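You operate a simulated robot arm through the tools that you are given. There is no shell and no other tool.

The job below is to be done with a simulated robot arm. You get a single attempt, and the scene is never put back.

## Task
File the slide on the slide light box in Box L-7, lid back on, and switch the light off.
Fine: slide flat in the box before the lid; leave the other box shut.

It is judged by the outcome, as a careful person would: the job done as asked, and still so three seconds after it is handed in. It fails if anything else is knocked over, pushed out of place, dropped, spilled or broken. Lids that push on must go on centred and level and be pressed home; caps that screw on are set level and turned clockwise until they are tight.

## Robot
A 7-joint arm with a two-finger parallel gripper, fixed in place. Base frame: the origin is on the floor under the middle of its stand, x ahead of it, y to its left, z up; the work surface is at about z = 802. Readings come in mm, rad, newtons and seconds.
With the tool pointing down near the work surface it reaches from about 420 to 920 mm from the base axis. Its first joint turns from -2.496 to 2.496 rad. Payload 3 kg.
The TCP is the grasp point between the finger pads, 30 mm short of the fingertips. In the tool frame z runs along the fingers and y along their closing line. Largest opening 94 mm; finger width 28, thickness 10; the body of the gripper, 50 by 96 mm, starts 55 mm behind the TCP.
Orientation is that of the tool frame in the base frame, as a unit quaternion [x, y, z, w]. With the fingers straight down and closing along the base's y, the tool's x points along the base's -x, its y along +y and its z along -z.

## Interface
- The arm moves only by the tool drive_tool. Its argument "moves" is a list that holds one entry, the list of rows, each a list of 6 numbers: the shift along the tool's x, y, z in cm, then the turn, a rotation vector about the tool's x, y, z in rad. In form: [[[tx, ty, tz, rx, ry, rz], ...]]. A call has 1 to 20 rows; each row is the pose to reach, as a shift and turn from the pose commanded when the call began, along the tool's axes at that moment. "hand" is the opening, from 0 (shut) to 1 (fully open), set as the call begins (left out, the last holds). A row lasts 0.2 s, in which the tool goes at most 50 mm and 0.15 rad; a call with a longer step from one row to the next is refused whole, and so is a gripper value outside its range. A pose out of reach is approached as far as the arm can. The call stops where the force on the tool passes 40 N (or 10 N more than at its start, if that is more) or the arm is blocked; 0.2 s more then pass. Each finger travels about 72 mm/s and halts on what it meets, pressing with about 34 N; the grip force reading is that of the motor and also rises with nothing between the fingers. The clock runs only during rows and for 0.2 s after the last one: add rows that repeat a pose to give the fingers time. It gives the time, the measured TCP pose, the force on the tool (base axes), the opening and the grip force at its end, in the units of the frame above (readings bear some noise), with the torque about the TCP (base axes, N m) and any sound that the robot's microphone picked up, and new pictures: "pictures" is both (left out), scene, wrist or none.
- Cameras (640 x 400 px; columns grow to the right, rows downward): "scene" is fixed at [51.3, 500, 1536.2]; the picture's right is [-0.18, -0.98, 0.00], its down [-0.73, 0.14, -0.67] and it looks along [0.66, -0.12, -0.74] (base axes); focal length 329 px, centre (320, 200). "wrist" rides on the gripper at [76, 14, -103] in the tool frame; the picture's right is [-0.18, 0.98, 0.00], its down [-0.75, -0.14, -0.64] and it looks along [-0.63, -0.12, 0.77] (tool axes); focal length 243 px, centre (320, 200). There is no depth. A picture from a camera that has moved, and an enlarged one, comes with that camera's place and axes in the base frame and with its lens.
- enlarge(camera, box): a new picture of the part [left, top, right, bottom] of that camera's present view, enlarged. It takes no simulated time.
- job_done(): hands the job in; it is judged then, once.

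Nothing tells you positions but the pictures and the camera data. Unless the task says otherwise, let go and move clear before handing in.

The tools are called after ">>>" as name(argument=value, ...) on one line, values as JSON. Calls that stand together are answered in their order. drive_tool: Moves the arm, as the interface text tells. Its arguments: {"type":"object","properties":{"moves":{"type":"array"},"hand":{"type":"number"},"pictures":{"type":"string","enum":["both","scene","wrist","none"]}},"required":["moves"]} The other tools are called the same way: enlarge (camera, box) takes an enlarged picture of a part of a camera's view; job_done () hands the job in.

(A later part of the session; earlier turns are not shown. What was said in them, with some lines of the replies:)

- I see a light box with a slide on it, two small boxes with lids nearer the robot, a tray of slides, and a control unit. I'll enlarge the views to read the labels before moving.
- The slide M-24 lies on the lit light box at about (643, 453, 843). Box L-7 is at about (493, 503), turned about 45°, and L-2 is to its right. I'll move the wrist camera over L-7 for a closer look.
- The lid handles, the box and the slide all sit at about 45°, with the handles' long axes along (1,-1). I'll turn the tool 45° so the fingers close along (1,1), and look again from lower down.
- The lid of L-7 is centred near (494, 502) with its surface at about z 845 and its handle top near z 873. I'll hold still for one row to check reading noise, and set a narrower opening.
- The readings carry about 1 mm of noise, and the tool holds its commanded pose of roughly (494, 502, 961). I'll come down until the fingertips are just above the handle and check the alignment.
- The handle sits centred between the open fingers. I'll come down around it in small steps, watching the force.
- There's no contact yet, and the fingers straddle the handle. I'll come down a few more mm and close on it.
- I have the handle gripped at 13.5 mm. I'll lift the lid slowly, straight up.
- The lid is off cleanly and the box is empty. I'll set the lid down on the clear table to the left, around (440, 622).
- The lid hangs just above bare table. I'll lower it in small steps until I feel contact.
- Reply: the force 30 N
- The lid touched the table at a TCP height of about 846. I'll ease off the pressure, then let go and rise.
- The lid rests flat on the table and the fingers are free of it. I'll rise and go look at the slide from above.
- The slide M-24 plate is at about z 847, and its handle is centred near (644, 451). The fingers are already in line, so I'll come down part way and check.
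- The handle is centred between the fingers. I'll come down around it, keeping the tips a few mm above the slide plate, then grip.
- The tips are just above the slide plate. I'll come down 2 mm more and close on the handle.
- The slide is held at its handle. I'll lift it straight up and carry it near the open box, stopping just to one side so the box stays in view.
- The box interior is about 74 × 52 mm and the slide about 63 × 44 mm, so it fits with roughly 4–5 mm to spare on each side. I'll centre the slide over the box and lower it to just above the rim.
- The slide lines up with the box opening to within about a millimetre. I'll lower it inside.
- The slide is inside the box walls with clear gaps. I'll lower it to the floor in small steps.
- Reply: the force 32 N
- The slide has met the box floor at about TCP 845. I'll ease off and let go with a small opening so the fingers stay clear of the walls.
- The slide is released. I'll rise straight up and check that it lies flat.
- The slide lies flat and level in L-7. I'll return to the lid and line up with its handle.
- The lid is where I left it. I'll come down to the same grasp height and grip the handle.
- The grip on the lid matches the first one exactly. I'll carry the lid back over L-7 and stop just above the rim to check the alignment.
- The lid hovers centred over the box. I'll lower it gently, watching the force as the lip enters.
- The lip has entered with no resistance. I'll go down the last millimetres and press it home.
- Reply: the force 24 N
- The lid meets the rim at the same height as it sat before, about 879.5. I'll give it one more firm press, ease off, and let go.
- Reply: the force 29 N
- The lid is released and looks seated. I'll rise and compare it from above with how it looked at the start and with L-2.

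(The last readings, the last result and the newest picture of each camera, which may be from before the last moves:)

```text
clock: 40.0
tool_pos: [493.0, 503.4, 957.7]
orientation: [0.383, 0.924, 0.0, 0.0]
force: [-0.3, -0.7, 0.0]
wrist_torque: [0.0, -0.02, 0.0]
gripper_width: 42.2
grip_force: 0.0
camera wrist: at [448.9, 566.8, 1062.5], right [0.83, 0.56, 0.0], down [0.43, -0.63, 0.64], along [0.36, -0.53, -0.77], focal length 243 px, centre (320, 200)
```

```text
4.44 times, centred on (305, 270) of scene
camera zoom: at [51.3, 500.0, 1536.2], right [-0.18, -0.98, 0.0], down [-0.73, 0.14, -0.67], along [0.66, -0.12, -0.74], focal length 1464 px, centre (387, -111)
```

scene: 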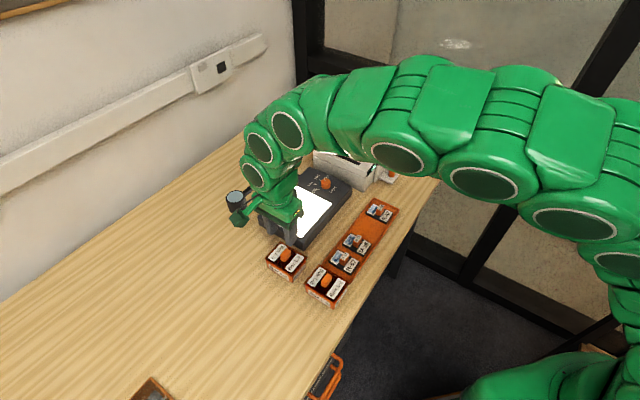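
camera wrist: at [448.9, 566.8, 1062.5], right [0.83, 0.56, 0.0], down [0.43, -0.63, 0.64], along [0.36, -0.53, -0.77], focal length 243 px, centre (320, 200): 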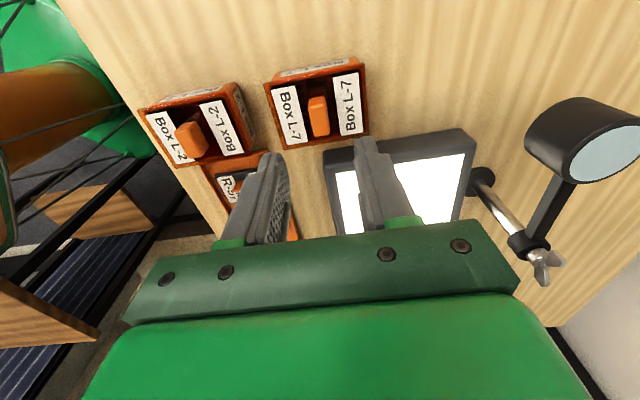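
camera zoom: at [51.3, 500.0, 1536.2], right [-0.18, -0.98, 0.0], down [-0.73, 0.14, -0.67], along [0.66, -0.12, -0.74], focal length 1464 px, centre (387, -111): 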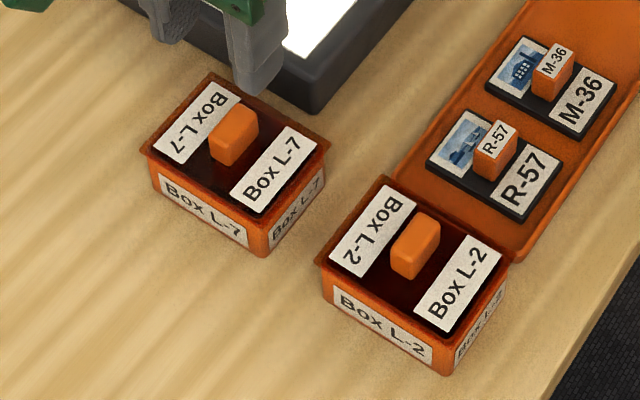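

The lid looks just as it did at the start: centred and level. To be sure it's home, I'll close the fingers and press squarely on top of the handle.

>>> drive_tool(moves=[[[0, 0, 0, 0, 0, 0], [0, 0, 0, 0, 0, 0], [0, 0, 2.5, 0, 0, 0], [0, 0, 4.5, 0, 0, 0], [0, 0, 5.2, 0, 0, 0]]], hand=0)

>>> enlarge(camera="wrist", box=[240, 60, 400, 220])

>>> enlarge(camera="scene", box=[250, 220, 330, 300])

```text
clock: 41.2
tool_pos: [492.6, 503.0, 908.3]
orientation: [0.382, 0.924, -0.001, 0.0]
force: [-1.1, -0.1, -0.4]
wrist_torque: [-0.04, -0.01, 0.0]
gripper_width: 0.0
grip_force: 32.9
camera wrist: at [448.6, 566.2, 1010.9], right [0.82, 0.57, 0.0], down [0.43, -0.63, 0.64], along [0.36, -0.53, -0.77], focal length 243 px, centre (320, 200)
```

scene: 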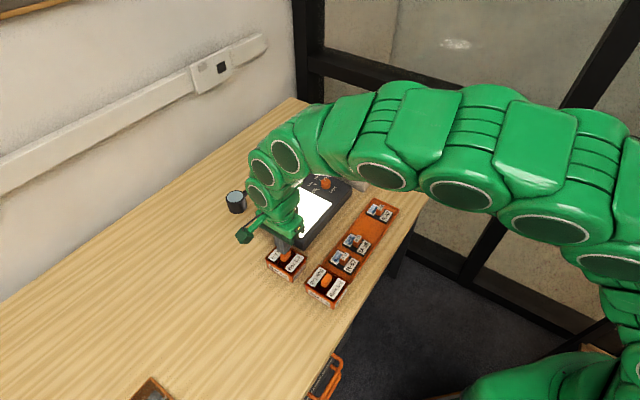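
wrist: 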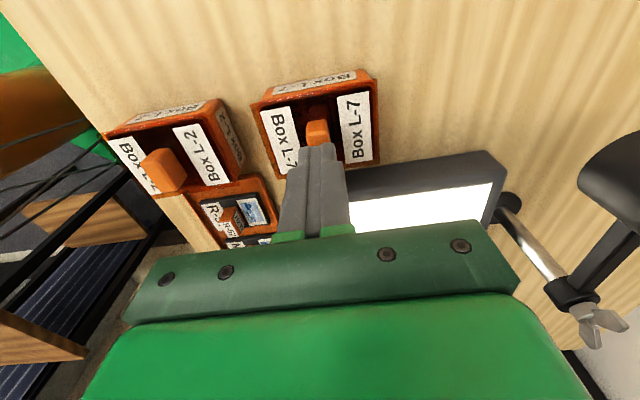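

```text
2.50 times, centred on (320, 140) of wrist
camera zoom: at [448.6, 566.2, 1010.9], right [0.82, 0.57, 0.0], down [0.43, -0.63, 0.64], along [0.36, -0.53, -0.77], focal length 606 px, centre (320, 350)
```

zoom: 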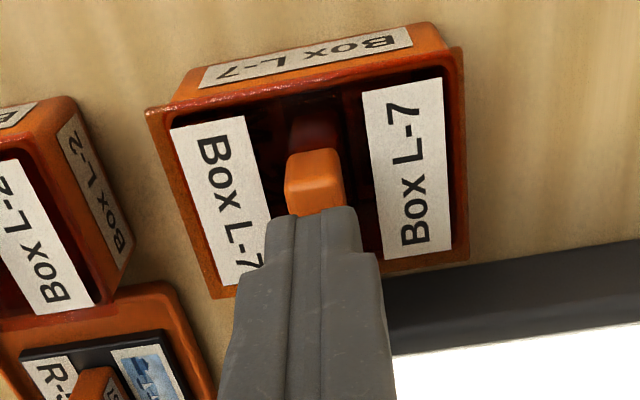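

```text
5.00 times, centred on (290, 260) of scene
camera zoom: at [51.3, 500.0, 1536.2], right [-0.18, -0.98, 0.0], down [-0.73, 0.14, -0.67], along [0.66, -0.12, -0.74], focal length 1647 px, centre (470, -100)
```

zoom: 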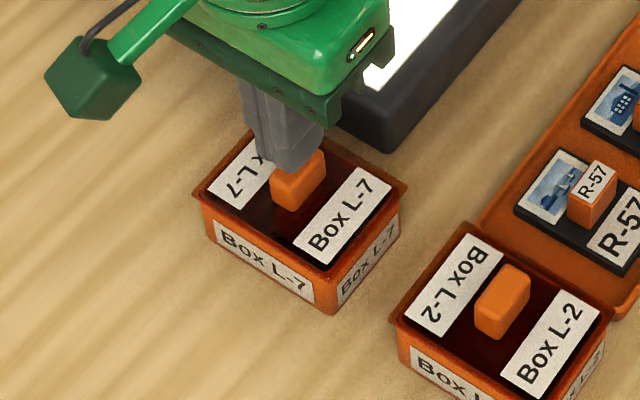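

The fingertips are centred just above the handle. I'll press down gently.

>>> drive_tool(moves=[[[0, 0, 0.2, 0, 0, 0], [0, 0, 0.4, 0, 0, 0], [0, 0, 0.6, 0, 0, 0]]], hand=0, pictures="none")

>>> drive_tool(moves=[[[0, 0, 0.1, 0, 0, 0], [0, 0, 0.2, 0, 0, 0]]], hand=0, pictures="none")

```text
clock: 42.0
tool_pos: [494.0, 501.7, 901.8]
orientation: [0.383, 0.924, 0.0, 0.0]
force: [0.7, 0.1, 0.1]
wrist_torque: [0.01, 0.03, -0.01]
gripper_width: 0.2
grip_force: 33.0
```

```text
clock: 42.6
tool_pos: [493.3, 502.1, 898.9]
orientation: [0.383, 0.924, 0.0, 0.0]
force: [-0.3, 0.0, 0.2]
wrist_torque: [0.01, 0.02, -0.01]
gripper_width: 0.1
grip_force: 33.5
```

>>> drive_tool(moves=[[[0, 0, 0.1, 0, 0, 0], [0, 0, 0.2, 0, 0, 0]]], hand=0, pictures="none")

>>> drive_tool(moves=[[[0, 0, 0.1, 0, 0, 0], [0, 0, 0.2, 0, 0, 0]]], hand=0, pictures="scene")

>>> enlarge(camera="scene", box=[250, 220, 330, 300])

```text
clock: 43.2
tool_pos: [493.7, 502.9, 897.6]
orientation: [0.382, 0.924, 0.0, 0.0]
force: [-0.5, -0.6, -0.8]
wrist_torque: [0.0, 0.01, 0.02]
gripper_width: 0.0
grip_force: 33.8
```

```text
clock: 43.8
tool_pos: [493.4, 502.6, 895.9]
orientation: [0.383, 0.924, -0.001, 0.001]
force: [-1.2, -1.4, 6.6]
wrist_torque: [-0.04, 0.05, 0.01]
gripper_width: 0.0
grip_force: 33.1
```

scene: 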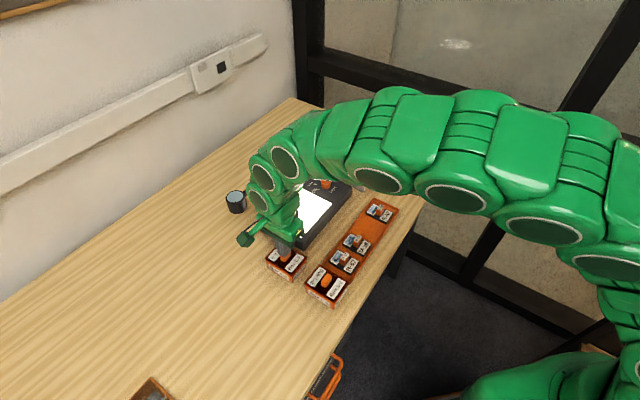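

```text
5.00 times, centred on (290, 260) of scene
camera zoom: at [51.3, 500.0, 1536.2], right [-0.18, -0.98, 0.0], down [-0.73, 0.14, -0.67], along [0.66, -0.12, -0.74], focal length 1647 px, centre (470, -100)
```

zoom: 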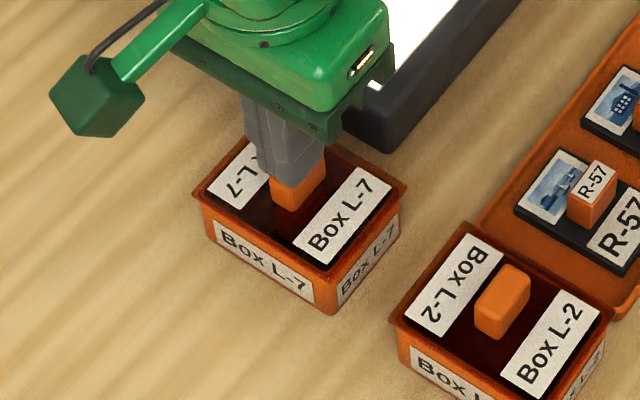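

I have contact on the handle top. I'll press to about 30 N, then come off.

>>> drive_tool(moves=[[[0, 0, 0.1, 0, 0, 0], [0, 0, 0.2, 0, 0, 0], [0, 0, 0.22, 0, 0, 0]]], hand=0, pictures="none")

>>> drive_tool(moves=[[[0, 0, -0.2, 0, 0, 0], [0, 0, -1.0, 0, 0, 0], [0, 0, -4.0, 0, 0, 0], [0, 0, -6.82, 0, 0, 0]]], hand=0)

>>> enlarge(camera="wrist", box=[250, 40, 390, 160])

>>> enlarge(camera="scene", box=[250, 225, 360, 315])

```text
clock: 44.6
tool_pos: [494.1, 503.0, 895.6]
orientation: [0.382, 0.924, 0.002, -0.001]
force: [-1.8, -1.2, 14.4]
wrist_torque: [-0.04, 0.01, -0.03]
gripper_width: 0.0
grip_force: 33.3
stopped in row 3: the force on the tool passed its limit at 41 N (the readings are from after the stop); the commanded pose is now the measured one
```

```text
clock: 45.6
tool_pos: [494.1, 502.8, 963.3]
orientation: [0.383, 0.924, 0.001, 0.0]
force: [-0.3, -0.1, 0.5]
wrist_torque: [0.04, -0.01, 0.02]
gripper_width: 0.3
grip_force: 33.1
camera wrist: at [448.3, 566.9, 1066.6], right [0.83, 0.56, 0.0], down [0.43, -0.63, 0.64], along [0.36, -0.53, -0.77], focal length 243 px, centre (320, 200)
```

scene: 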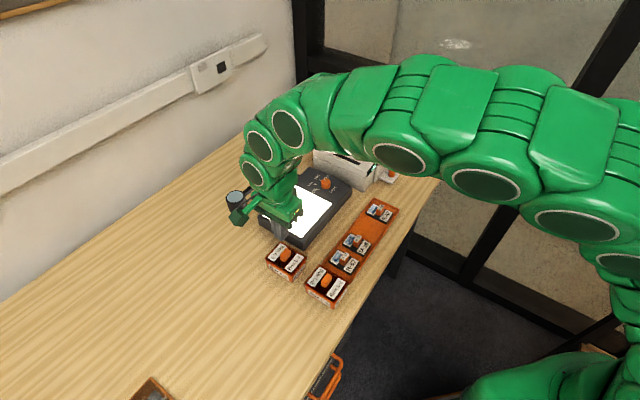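
wrist: 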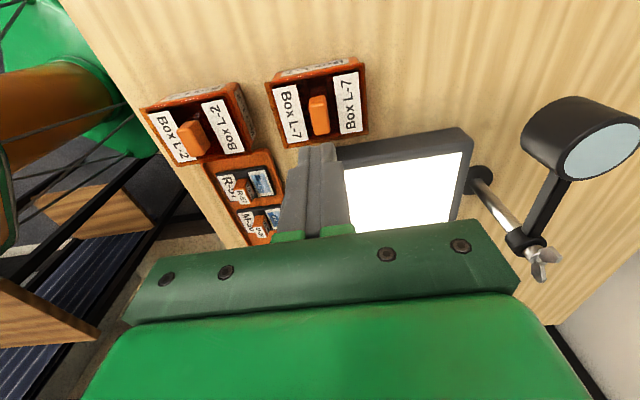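

```text
3.33 times, centred on (320, 100) of wrist
camera zoom: at [448.3, 566.9, 1066.6], right [0.83, 0.56, 0.0], down [0.43, -0.63, 0.64], along [0.36, -0.53, -0.77], focal length 809 px, centre (320, 533)
```

zoom: 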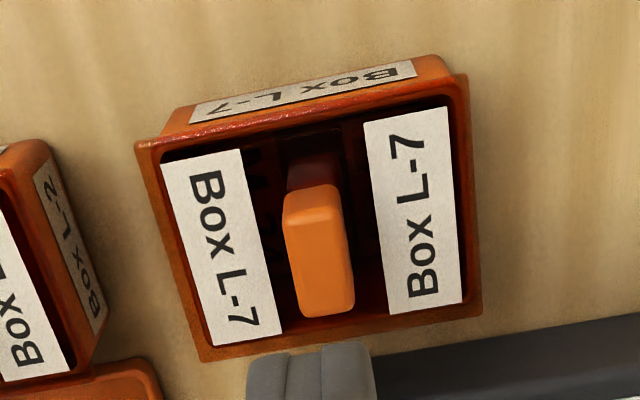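

```text
4.44 times, centred on (305, 270) of scene
camera zoom: at [51.3, 500.0, 1536.2], right [-0.18, -0.98, 0.0], down [-0.73, 0.14, -0.67], along [0.66, -0.12, -0.74], focal length 1464 px, centre (387, -111)
```

zoom: 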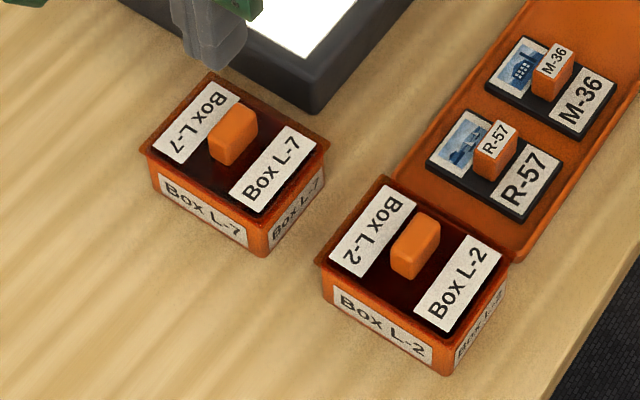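

The lid is home and matches its starting look. Next is the light knob, which I put at about (717, 361) with its top near z 863. I'll move above it to see the pointer and the marks.

>>> drive_tool(moves=[[[-4.29, 0.95, 0, 0, 0, 0], [-8.58, 1.91, 0, 0, 0, 0], [-12.87, 2.86, 0, 0, 0, 0], [-17.15, 3.81, 0, 0, 0, 0], [-21.44, 4.77, 0, 0, 0, 0], [-25.73, 5.72, 0, 0, 0, 0], [-25.73, 5.72, 0, 0, 0, 0]]], hand=0.45)

>>> enlarge(camera="wrist", box=[240, 30, 400, 190])

>>> enlarge(camera="scene", box=[290, 140, 370, 220])

```text
clock: 47.2
tool_pos: [717.1, 360.9, 964.1]
orientation: [0.383, 0.924, 0.001, 0.0]
force: [-0.7, -0.3, 0.1]
wrist_torque: [0.02, 0.0, 0.01]
gripper_width: 42.4
grip_force: 0.0
camera wrist: at [672.1, 424.7, 1066.4], right [0.82, 0.57, 0.0], down [0.43, -0.63, 0.64], along [0.36, -0.53, -0.77], focal length 243 px, centre (320, 200)
```

scene: 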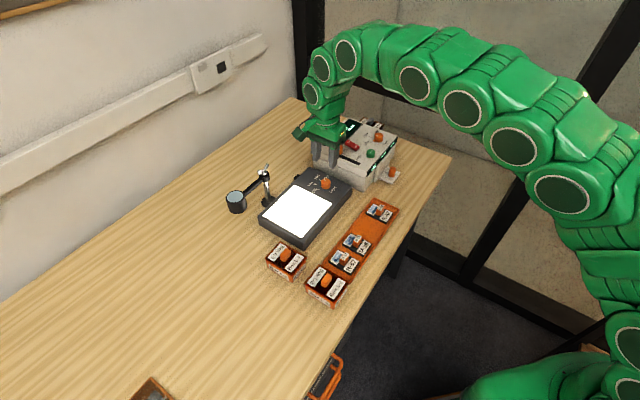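
wrist: 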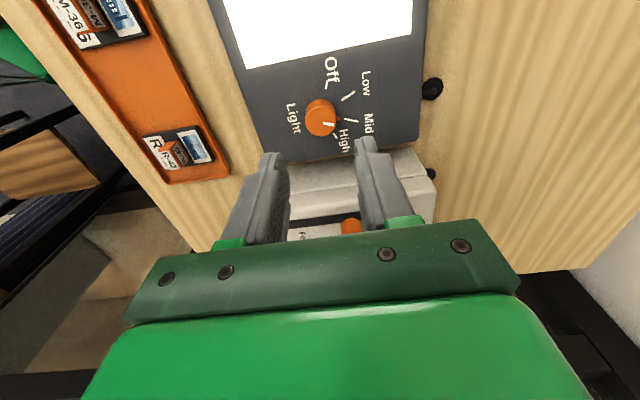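

```text
2.50 times, centred on (320, 110) of wrist
camera zoom: at [672.1, 424.7, 1066.4], right [0.82, 0.57, 0.0], down [0.43, -0.63, 0.64], along [0.36, -0.53, -0.77], focal length 606 px, centre (320, 425)
```

zoom: 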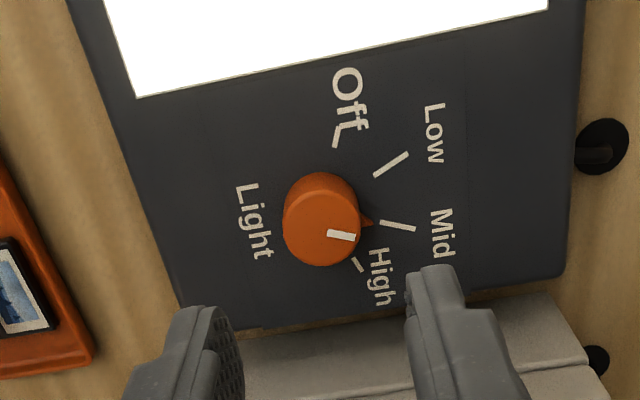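

```text
5.00 times, centred on (330, 180) of scene
camera zoom: at [51.3, 500.0, 1536.2], right [-0.18, -0.98, 0.0], down [-0.73, 0.14, -0.67], along [0.66, -0.12, -0.74], focal length 1647 px, centre (270, 300)
```

zoom: 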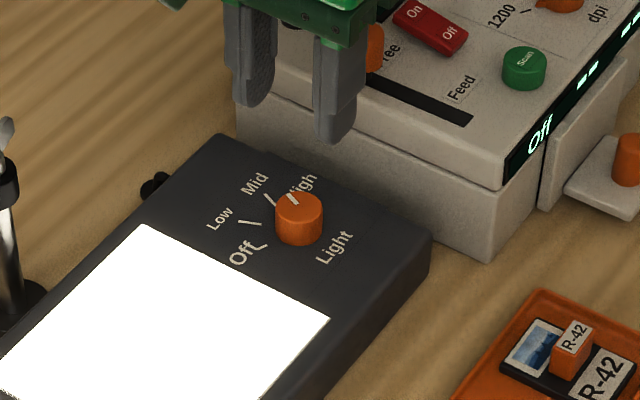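

The knob's pointer is at Mid, about 22.5°, and Off is at about 112.5°, so it needs a quarter turn counter-clockwise. I'll centre over the knob at (720, 356) and turn the tool so the fingers straddle the pointer.

>>> drive_tool(moves=[[[-0.1, -0.02, 0, 0, 0, -0.147], [-0.2, -0.04, 0, 0, 0, -0.294], [-0.3, -0.06, 0, 0, 0, -0.441], [-0.4, -0.08, 0, 0, 0, -0.588], [-0.5, -0.1, 0, 0, 0, -0.735], [-0.55, -0.12, 0, 0, 0, -0.882], [-0.59, -0.14, 0, 0, 0, -1.03], [-0.59, -0.14, 0, 0, 0, -1.178], [-0.59, -0.14, 0, 0, 0, -1.178]]], hand=0.5)

>>> enlarge(camera="wrist", box=[240, 30, 400, 190])

```text
clock: 49.2
tool_pos: [719.3, 356.4, 963.1]
orientation: [-0.196, 0.981, 0.001, 0.001]
force: [-0.2, -0.1, -0.6]
wrist_torque: [0.05, -0.02, -0.02]
gripper_width: 47.0
grip_force: 0.1
camera wrist: at [642.7, 340.0, 1066.2], right [-0.21, 0.98, 0.0], down [0.75, 0.16, 0.64], along [0.63, 0.13, -0.77], focal length 243 px, centre (320, 200)
```

scene: 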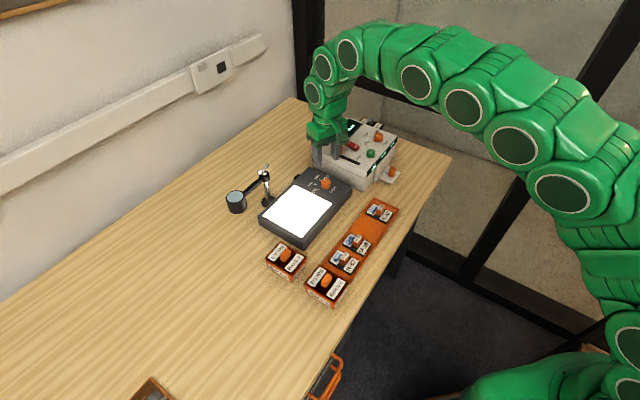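
wrist: 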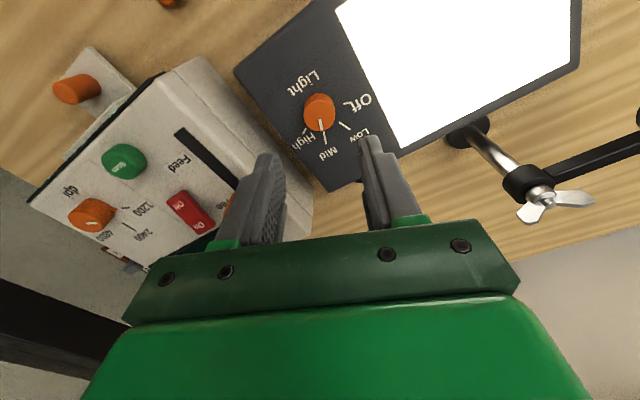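

```text
2.50 times, centred on (320, 110) of wrist
camera zoom: at [642.7, 340.0, 1066.2], right [-0.21, 0.98, 0.0], down [0.75, 0.16, 0.64], along [0.63, 0.13, -0.77], focal length 606 px, centre (320, 425)
```

zoom: 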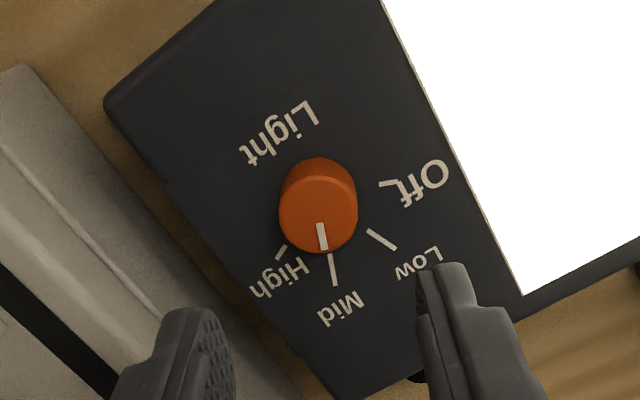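

The knob is right under the tool and the fingers straddle its pointer. Before gripping, I'll test the quarter turn in the air to be sure the wrist can make it.

>>> drive_tool(moves=[[[0, 0, 0, 0, 0, -0.143], [0, 0, 0, 0, 0, -0.286], [0, 0, 0, 0, 0, -0.428], [0, 0, 0, 0, 0, -0.571], [0, 0, 0, 0, 0, -0.714], [0, 0, 0, 0, 0, -0.857], [0, 0, 0, 0, 0, -1.0], [0, 0, 0, 0, 0, -1.142], [0, 0, 0, 0, 0, -1.285], [0, 0, 0, 0, 0, -1.428], [0, 0, 0, 0, 0, -1.571], [0, 0, 0, 0, 0, -1.571]]], hand=0.5)

```text
clock: 51.8
tool_pos: [718.3, 356.5, 962.8]
orientation: [0.832, -0.555, 0.001, -0.001]
force: [0.9, 0.5, 1.2]
wrist_torque: [0.0, 0.02, 0.0]
gripper_width: 47.0
grip_force: 0.0
camera wrist: at [734.6, 280.3, 1066.0], right [-0.98, -0.21, 0.0], down [-0.16, 0.75, 0.64], along [-0.13, 0.63, -0.77], focal length 243 px, centre (320, 200)
```

scene: 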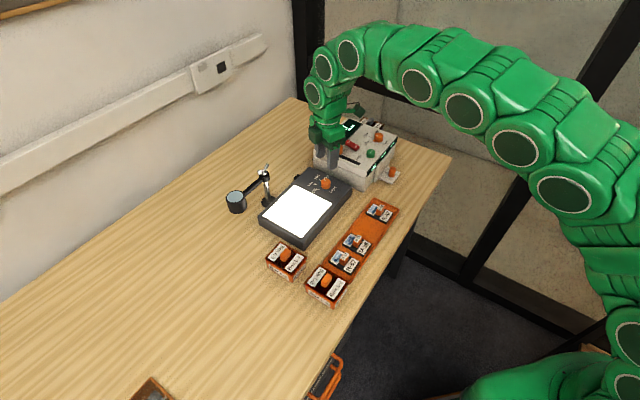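
wrist: 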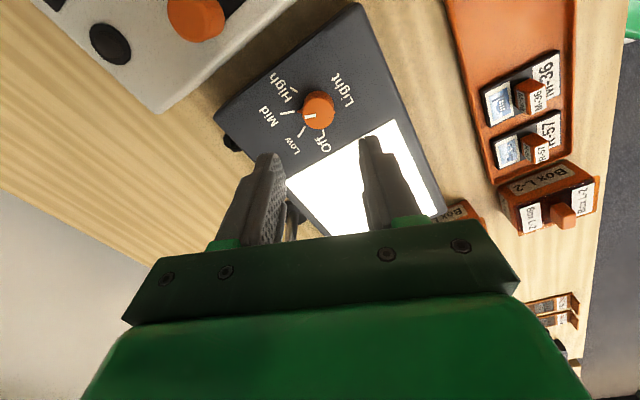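

The full quarter turn is reachable. I'll turn back to the starting angle and come down around the knob.

>>> drive_tool(moves=[[[0, 0, 0, 0, 0, 0.143], [0, 0, 0, 0, 0, 0.286], [0, 0, 0, 0, 0, 0.428], [0, 0, 0, 0, 0, 0.571], [0, 0, 0, 0, 0, 0.714], [0, 0, 0, 0, 0, 0.857], [0, 0, 0, 0, 0, 1.0], [0, 0, 0, 0, 0, 1.142], [0, 0, 0, 0, 0, 1.285], [0, 0, 0, 0, 0, 1.428], [0, 0, 0, 0, 0, 1.571], [0, 0, 3.0, 0, 0, 1.571], [0, 0, 6.0, 0, 0, 1.571], [0, 0, 6.0, 0, 0, 1.571]]], hand=0.5)

>>> enlarge(camera="wrist", box=[240, 60, 400, 220])

>>> enlarge(camera="scene", box=[290, 140, 370, 220])

```text
clock: 54.8
tool_pos: [719.2, 355.8, 903.1]
orientation: [-0.195, 0.981, 0.001, 0.001]
force: [0.2, -1.0, 0.4]
wrist_torque: [0.0, 0.0, 0.0]
gripper_width: 46.8
grip_force: 0.1
camera wrist: at [642.3, 339.1, 1006.5], right [-0.21, 0.98, 0.0], down [0.75, 0.16, 0.64], along [0.63, 0.13, -0.77], focal length 243 px, centre (320, 200)
```

scene: 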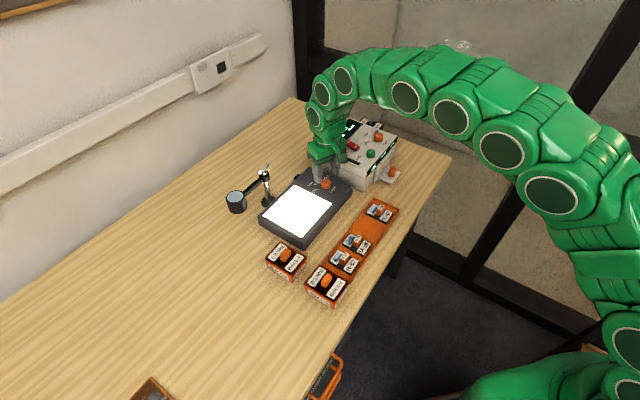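
wrist: 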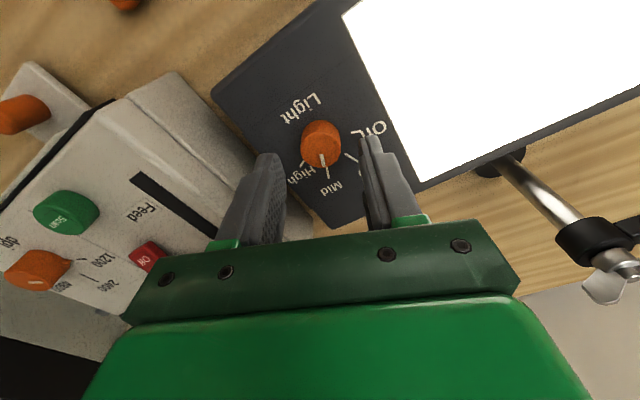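

```text
2.50 times, centred on (320, 140) of wrist
camera zoom: at [642.3, 339.1, 1006.5], right [-0.21, 0.98, 0.0], down [0.75, 0.16, 0.64], along [0.63, 0.13, -0.77], focal length 606 px, centre (320, 350)
```

zoom: 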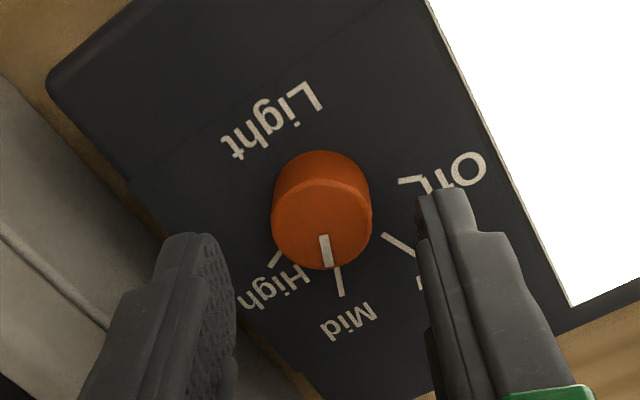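

```text
5.00 times, centred on (330, 180) of scene
camera zoom: at [51.3, 500.0, 1536.2], right [-0.18, -0.98, 0.0], down [-0.73, 0.14, -0.67], along [0.66, -0.12, -0.74], focal length 1647 px, centre (270, 300)
```

zoom: 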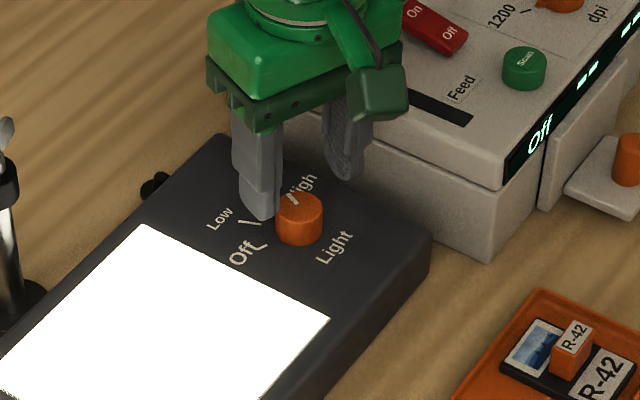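

The knob is centred between the fingers. I'll go down the rest of the way, keeping the tips a few mm above the panel.

>>> drive_tool(moves=[[[0, 0, 1.0, 0, 0, 0], [0, 0, 1.8, 0, 0, 0], [0, 0, 2.3, 0, 0, 0], [0, 0, 2.6, 0, 0, 0]]], hand=0.5)

>>> enlarge(camera="wrist", box=[240, 60, 400, 220])

>>> enlarge(camera="scene", box=[290, 140, 370, 220])

```text
clock: 55.8
tool_pos: [720.0, 357.0, 876.8]
orientation: [-0.196, 0.981, 0.001, 0.001]
force: [0.0, -0.2, -0.8]
wrist_torque: [0.02, -0.01, -0.04]
gripper_width: 47.2
grip_force: 0.0
camera wrist: at [642.8, 340.1, 980.3], right [-0.21, 0.98, 0.0], down [0.75, 0.16, 0.64], along [0.63, 0.13, -0.77], focal length 243 px, centre (320, 200)
```

scene: 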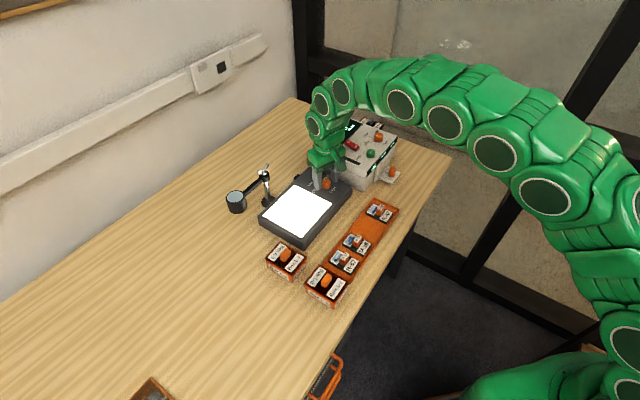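
wrist: 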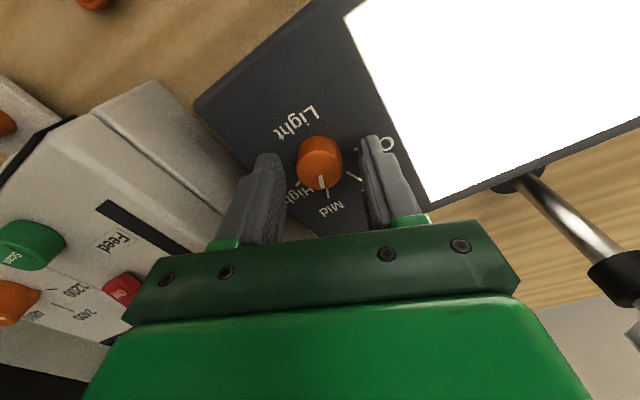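

```text
2.50 times, centred on (320, 140) of wrist
camera zoom: at [642.8, 340.1, 980.3], right [-0.21, 0.98, 0.0], down [0.75, 0.16, 0.64], along [0.63, 0.13, -0.77], focal length 606 px, centre (320, 350)
```

zoom: 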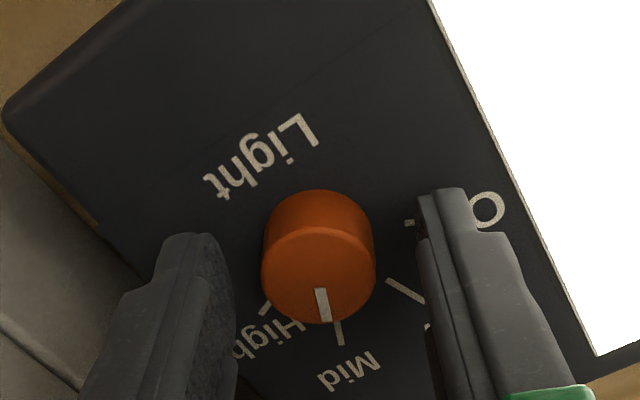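

```text
5.00 times, centred on (330, 180) of scene
camera zoom: at [51.3, 500.0, 1536.2], right [-0.18, -0.98, 0.0], down [-0.73, 0.14, -0.67], along [0.66, -0.12, -0.74], focal length 1647 px, centre (270, 300)
```

zoom: 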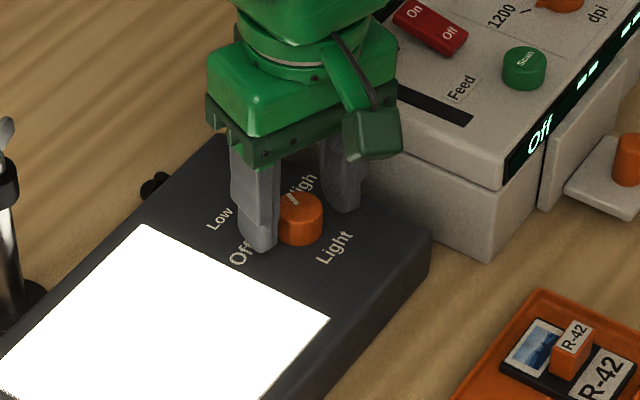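

The fingers are evenly placed on both sides of the knob. I'll close on it.

>>> drive_tool(moves=[[[0, 0, 0, 0, 0, 0], [0, 0, 0, 0, 0, 0], [0, 0, 0, 0, 0, 0], [0, 0, 0, 0, 0, 0]]], hand=0)

>>> enlarge(camera="wrist", box=[240, 60, 400, 220])

```text
clock: 56.8
tool_pos: [719.3, 355.4, 877.4]
orientation: [-0.194, 0.981, 0.001, 0.001]
force: [6.9, -8.1, -2.6]
wrist_torque: [-0.21, -0.22, 0.0]
gripper_width: 27.1
grip_force: 44.5
camera wrist: at [643.0, 339.5, 980.4], right [-0.21, 0.98, 0.0], down [0.75, 0.16, 0.64], along [0.63, 0.13, -0.77], focal length 243 px, centre (320, 200)
```

scene: 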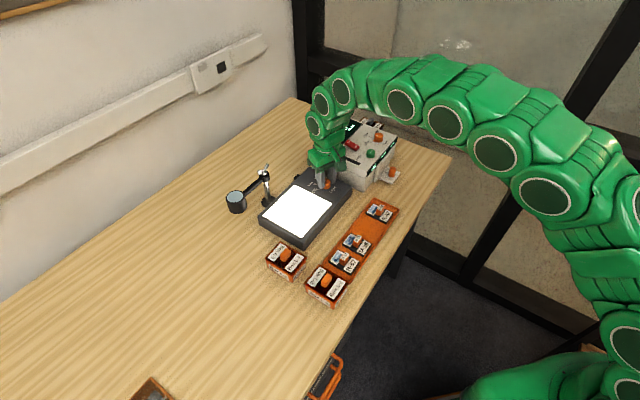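
wrist: 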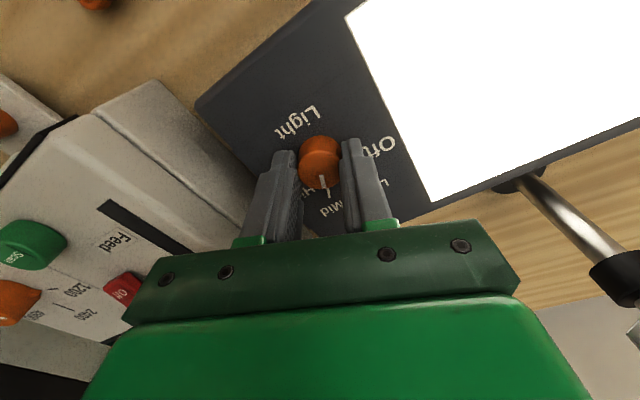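

```text
2.50 times, centred on (320, 140) of wrist
camera zoom: at [643.0, 339.5, 980.4], right [-0.21, 0.98, 0.0], down [0.75, 0.16, 0.64], along [0.63, 0.13, -0.77], focal length 606 px, centre (320, 350)
```

zoom: 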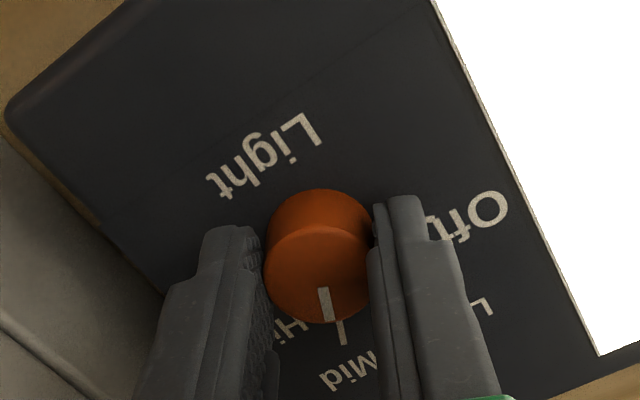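

The knob is held at 27 mm, with a side force of about 10 N that shows the tool is slightly off centre. I'll shift a fraction of a mm to relieve it before turning.

>>> drive_tool(moves=[[[0, -0.04, 0, 0, 0, 0], [0, -0.07, 0, 0, 0, 0]]], hand=0, pictures="none")

```text
clock: 57.4
tool_pos: [720.4, 355.5, 877.6]
orientation: [-0.195, 0.981, 0.001, 0.0]
force: [6.9, -5.7, -2.0]
wrist_torque: [-0.36, 0.26, -0.03]
gripper_width: 27.0
grip_force: 45.1
```

>>> drive_tool(moves=[[[-0.02, -0.03, 0, 0, 0, 0], [-0.03, -0.06, 0, 0, 0, 0]]], hand=0)

>>> enlarge(camera="scene", box=[250, 140, 370, 250])

```text
clock: 58.0
tool_pos: [719.7, 354.9, 877.0]
orientation: [-0.195, 0.981, 0.002, 0.001]
force: [1.0, -3.0, -0.9]
wrist_torque: [-0.11, -0.39, -0.03]
gripper_width: 26.7
grip_force: 44.9
camera wrist: at [643.1, 339.4, 980.4], right [-0.21, 0.98, 0.0], down [0.75, 0.16, 0.64], along [0.63, 0.13, -0.77], focal length 243 px, centre (320, 200)
```

scene: 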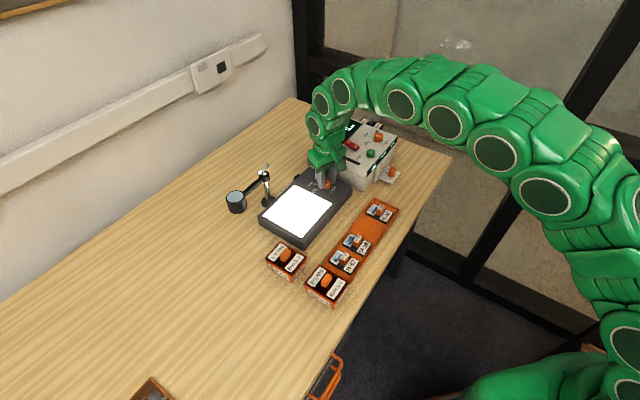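
wrist: 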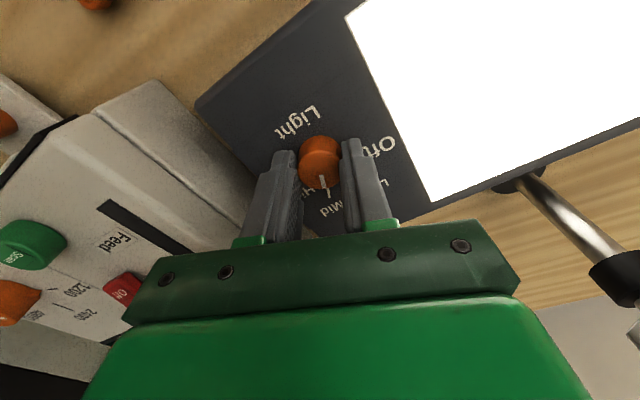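

```text
3.64 times, centred on (310, 195) of scene
camera zoom: at [51.3, 500.0, 1536.2], right [-0.18, -0.98, 0.0], down [-0.73, 0.14, -0.67], along [0.66, -0.12, -0.74], focal length 1198 px, centre (356, 218)
```

zoom: 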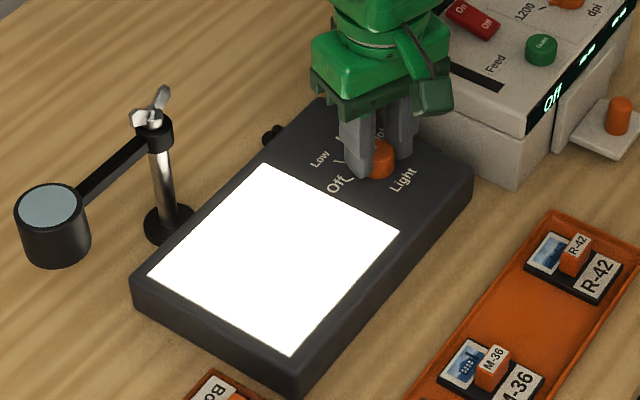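

The side force is nearly gone. I'll turn the knob counter-clockwise slowly, half way first.

>>> drive_tool(moves=[[[0, 0, 0, 0, 0, -0.1], [0, 0, 0, 0, 0, -0.2], [0, 0, 0, 0, 0, -0.3], [0, 0, 0, 0, 0, -0.4], [0, 0, 0, 0, 0, -0.5], [0, 0, 0, 0, 0, -0.6], [0, 0, 0, 0, 0, -0.7], [0, 0, 0, 0, 0, -0.785]]], hand=0)

>>> enlarge(camera="wrist", box=[240, 60, 400, 220])

>>> enlarge(camera="scene", box=[250, 140, 370, 250])

```text
clock: 59.8
tool_pos: [720.6, 354.6, 877.8]
orientation: [-0.555, 0.832, 0.0, 0.001]
force: [4.9, -3.7, 3.8]
wrist_torque: [0.27, -0.31, -0.02]
gripper_width: 27.0
grip_force: 45.2
camera wrist: at [677.2, 289.8, 980.3], right [-0.84, 0.55, 0.0], down [0.42, 0.64, 0.64], along [0.35, 0.54, -0.77], focal length 243 px, centre (320, 200)
```

scene: 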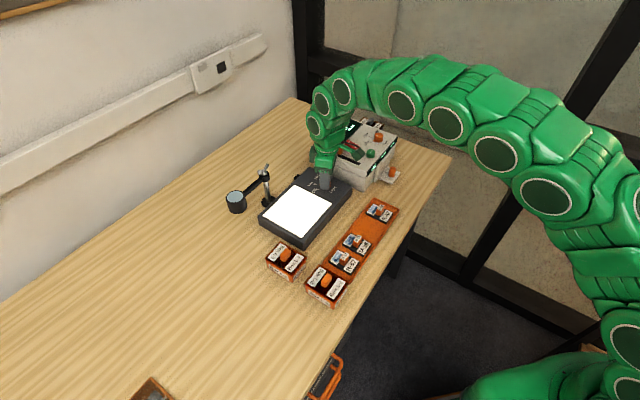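
wrist: 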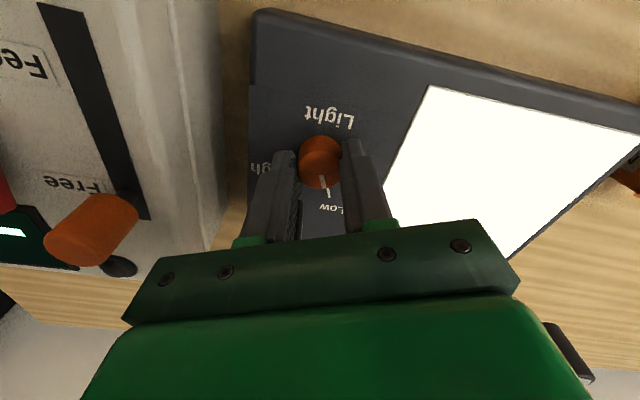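

```text
2.50 times, centred on (320, 140) of wrist
camera zoom: at [677.2, 289.8, 980.3], right [-0.84, 0.55, 0.0], down [0.42, 0.64, 0.64], along [0.35, 0.54, -0.77], focal length 606 px, centre (320, 350)
```

zoom: 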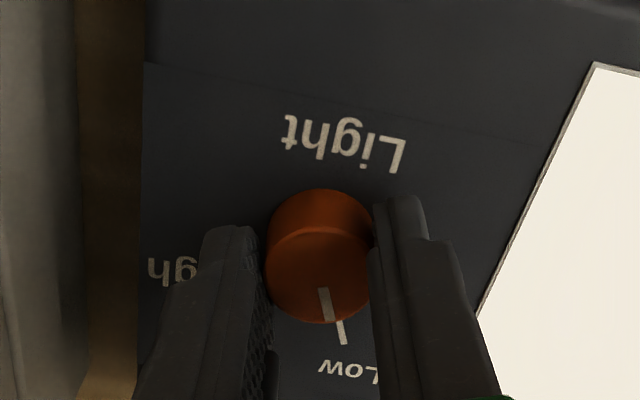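

```text
3.64 times, centred on (310, 195) of scene
camera zoom: at [51.3, 500.0, 1536.2], right [-0.18, -0.98, 0.0], down [-0.73, 0.14, -0.67], along [0.66, -0.12, -0.74], focal length 1198 px, centre (356, 218)
```

zoom: 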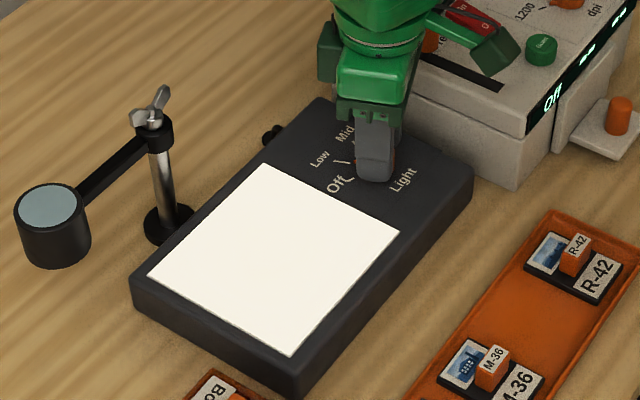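

The pointer has moved to Low and the light has dimmed. I'll continue the second half of the turn to Off.

>>> drive_tool(moves=[[[0, 0, 0, 0, 0, -0.1], [0, 0, 0, 0, 0, -0.2], [0, 0, 0, 0, 0, -0.3], [0, 0, 0, 0, 0, -0.4], [0, 0, 0, 0, 0, -0.5], [0, 0, 0, 0, 0, -0.6], [0, 0, 0, 0, 0, -0.7], [0, 0, 0, 0, 0, -0.785], [0, 0, 0, 0, 0, -0.785]]], hand=0)

>>> enlarge(camera="wrist", box=[240, 60, 400, 220])

>>> enlarge(camera="scene", box=[250, 140, 370, 250])

```text
clock: 61.8
tool_pos: [721.3, 355.9, 876.5]
orientation: [0.831, -0.556, 0.002, -0.002]
force: [9.5, 5.2, -4.4]
wrist_torque: [0.44, -0.07, -0.04]
gripper_width: 27.0
grip_force: 45.0
stopped in row 9: the force on the tool passed its limit at 41 N (the readings are from after the stop); the commanded pose is now the measured one
camera wrist: at [736.0, 279.1, 980.3], right [-0.98, -0.21, -0.01], down [-0.16, 0.75, 0.64], along [-0.13, 0.63, -0.77], focal length 243 px, centre (320, 200)
```

scene: 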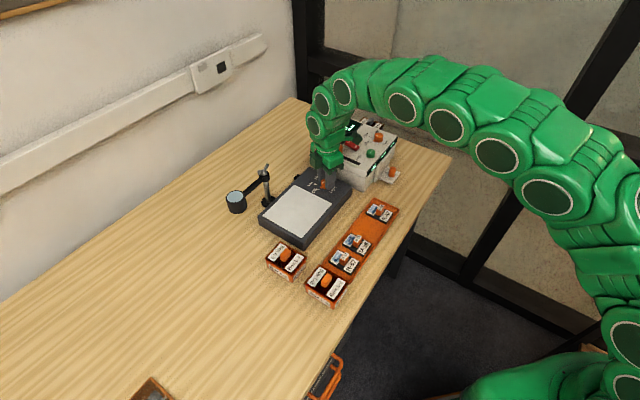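
wrist: 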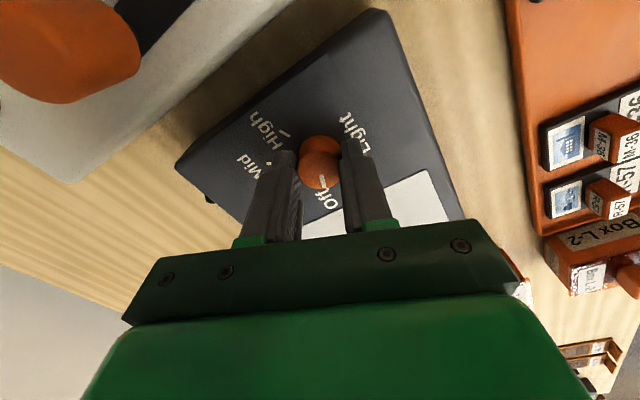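

```text
2.50 times, centred on (320, 140) of wrist
camera zoom: at [736.0, 279.1, 980.3], right [-0.98, -0.21, -0.01], down [-0.16, 0.75, 0.64], along [-0.13, 0.63, -0.77], focal length 606 px, centre (320, 350)
```

zoom: 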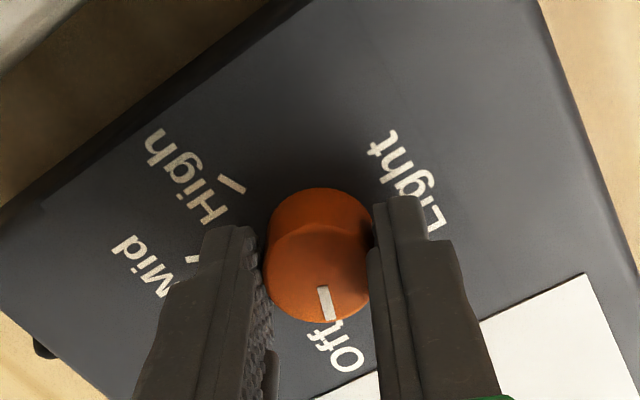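

```text
3.64 times, centred on (310, 195) of scene
camera zoom: at [51.3, 500.0, 1536.2], right [-0.18, -0.98, 0.0], down [-0.73, 0.14, -0.67], along [0.66, -0.12, -0.74], focal length 1198 px, centre (356, 218)
```

zoom: 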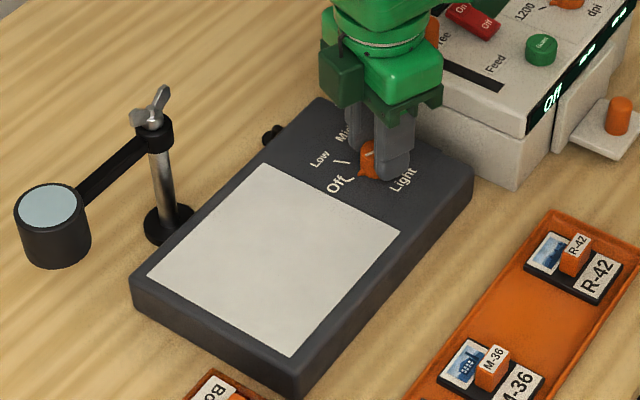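

The light is off and the pointer is at Off. I'll open the fingers, rise straight up, and check the result.

>>> drive_tool(moves=[[[0, 0, 0, 0, 0, 0], [0, 0, 0, 0, 0, 0], [0, 0, 0, 0, 0, 0]]], hand=0.5, pictures="none")

>>> drive_tool(moves=[[[0, 0, -1.5, 0, 0, 0], [0, 0, -4.5, 0, 0, 0], [0, 0, -9.0, 0, 0, 0], [0, 0, -13.0, 0, 0, 0]]], hand=0.5)

>>> enlarge(camera="wrist", box=[240, 20, 400, 180])

>>> enlarge(camera="scene", box=[250, 140, 370, 250])

```text
clock: 62.6
tool_pos: [721.4, 355.2, 877.5]
orientation: [0.831, -0.556, 0.002, -0.003]
force: [0.3, 0.6, -0.2]
wrist_torque: [-0.04, -0.01, 0.0]
gripper_width: 46.6
grip_force: 0.1
```

```text
clock: 63.6
tool_pos: [721.1, 356.2, 1007.1]
orientation: [0.832, -0.555, 0.001, -0.001]
force: [-0.5, 0.3, 0.0]
wrist_torque: [0.01, -0.02, 0.05]
gripper_width: 47.1
grip_force: 0.0
camera wrist: at [735.5, 279.4, 1111.9], right [-0.98, -0.21, 0.0], down [-0.16, 0.75, 0.64], along [-0.13, 0.63, -0.77], focal length 243 px, centre (320, 200)
```

scene: 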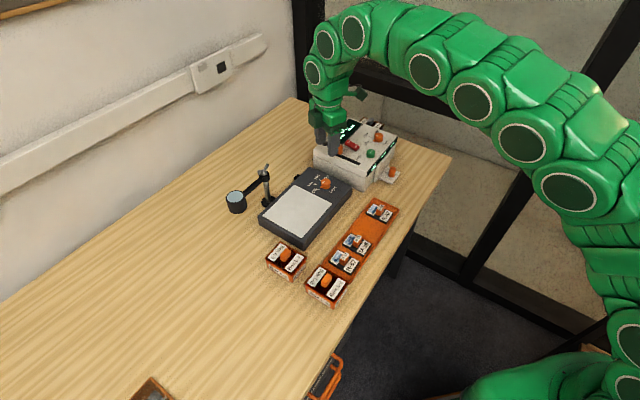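
wrist: 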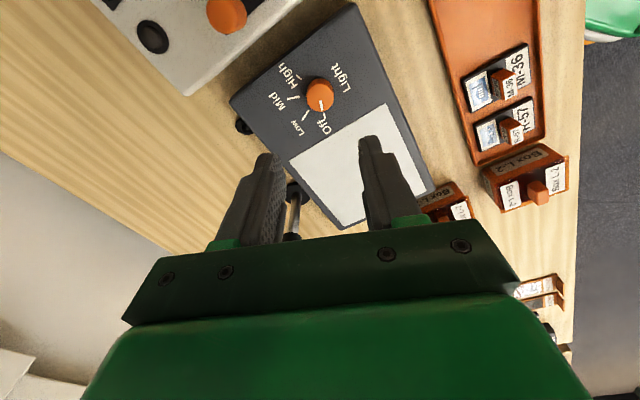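

```text
2.50 times, centred on (320, 100) of wrist
camera zoom: at [735.5, 279.4, 1111.9], right [-0.98, -0.21, 0.0], down [-0.16, 0.75, 0.64], along [-0.13, 0.63, -0.77], focal length 606 px, centre (320, 450)
```

zoom: 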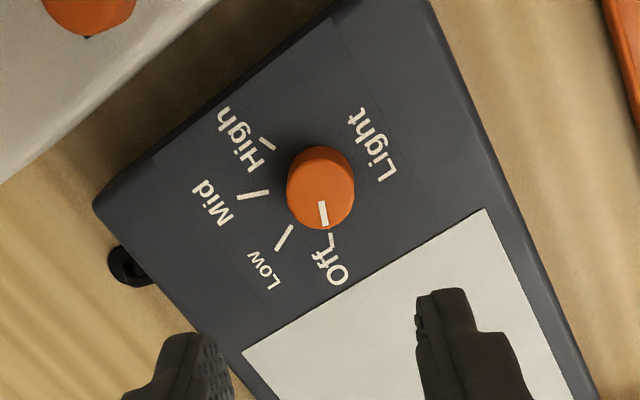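

```text
3.64 times, centred on (310, 195) of scene
camera zoom: at [51.3, 500.0, 1536.2], right [-0.18, -0.98, 0.0], down [-0.73, 0.14, -0.67], along [0.66, -0.12, -0.74], focal length 1198 px, centre (356, 218)
```

zoom: 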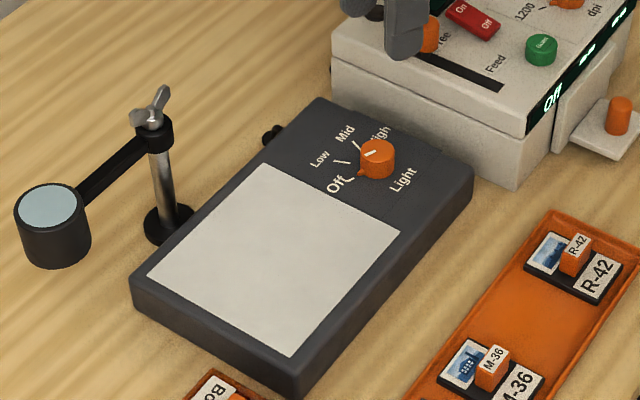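

The knob points at Off and the panel is dark. I'll take one last look at the boxes and the rest of the table.

>>> enlarge(camera="scene", box=[250, 225, 360, 315])

>>> enlarge(camera="scene", box=[300, 110, 410, 200])

```text
4.44 times, centred on (305, 270) of scene
camera zoom: at [51.3, 500.0, 1536.2], right [-0.18, -0.98, 0.0], down [-0.73, 0.14, -0.67], along [0.66, -0.12, -0.74], focal length 1464 px, centre (387, -111)
```

zoom: 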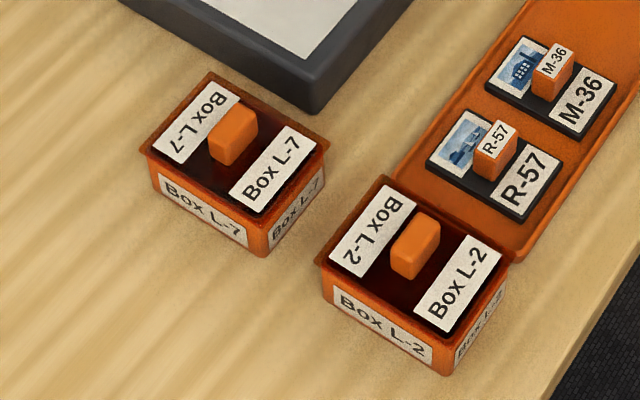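

```text
4.44 times, centred on (355, 155) of scene
camera zoom: at [51.3, 500.0, 1536.2], right [-0.18, -0.98, 0.0], down [-0.73, 0.14, -0.67], along [0.66, -0.12, -0.74], focal length 1464 px, centre (164, 400)
```

zoom: 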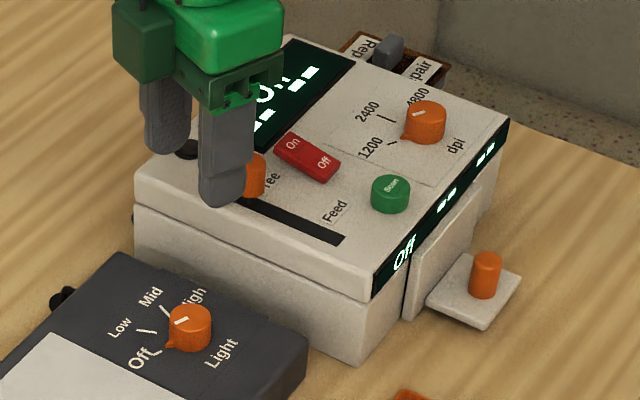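

The slide is flat in Box L-7 with its lid on level and pressed home, L-2 is still shut, and the light is off. Nothing else has moved and the gripper is clear, so I'm handing the job in.

>>> job_done()

```text
The job is handed in.
```

The slide M-24 is filed in Box L-7, and I've handed the job in. It was lying flat on the box floor before the lid went back on. I pressed the lid down to about 40 N, and it looks centred and level, as it did at the start.

The light box knob was at Mid. I turned it to Off and the panel is dark.

Box L-2 stayed shut. In the last pictures everything else was where it started, and the gripper was clear of the table.
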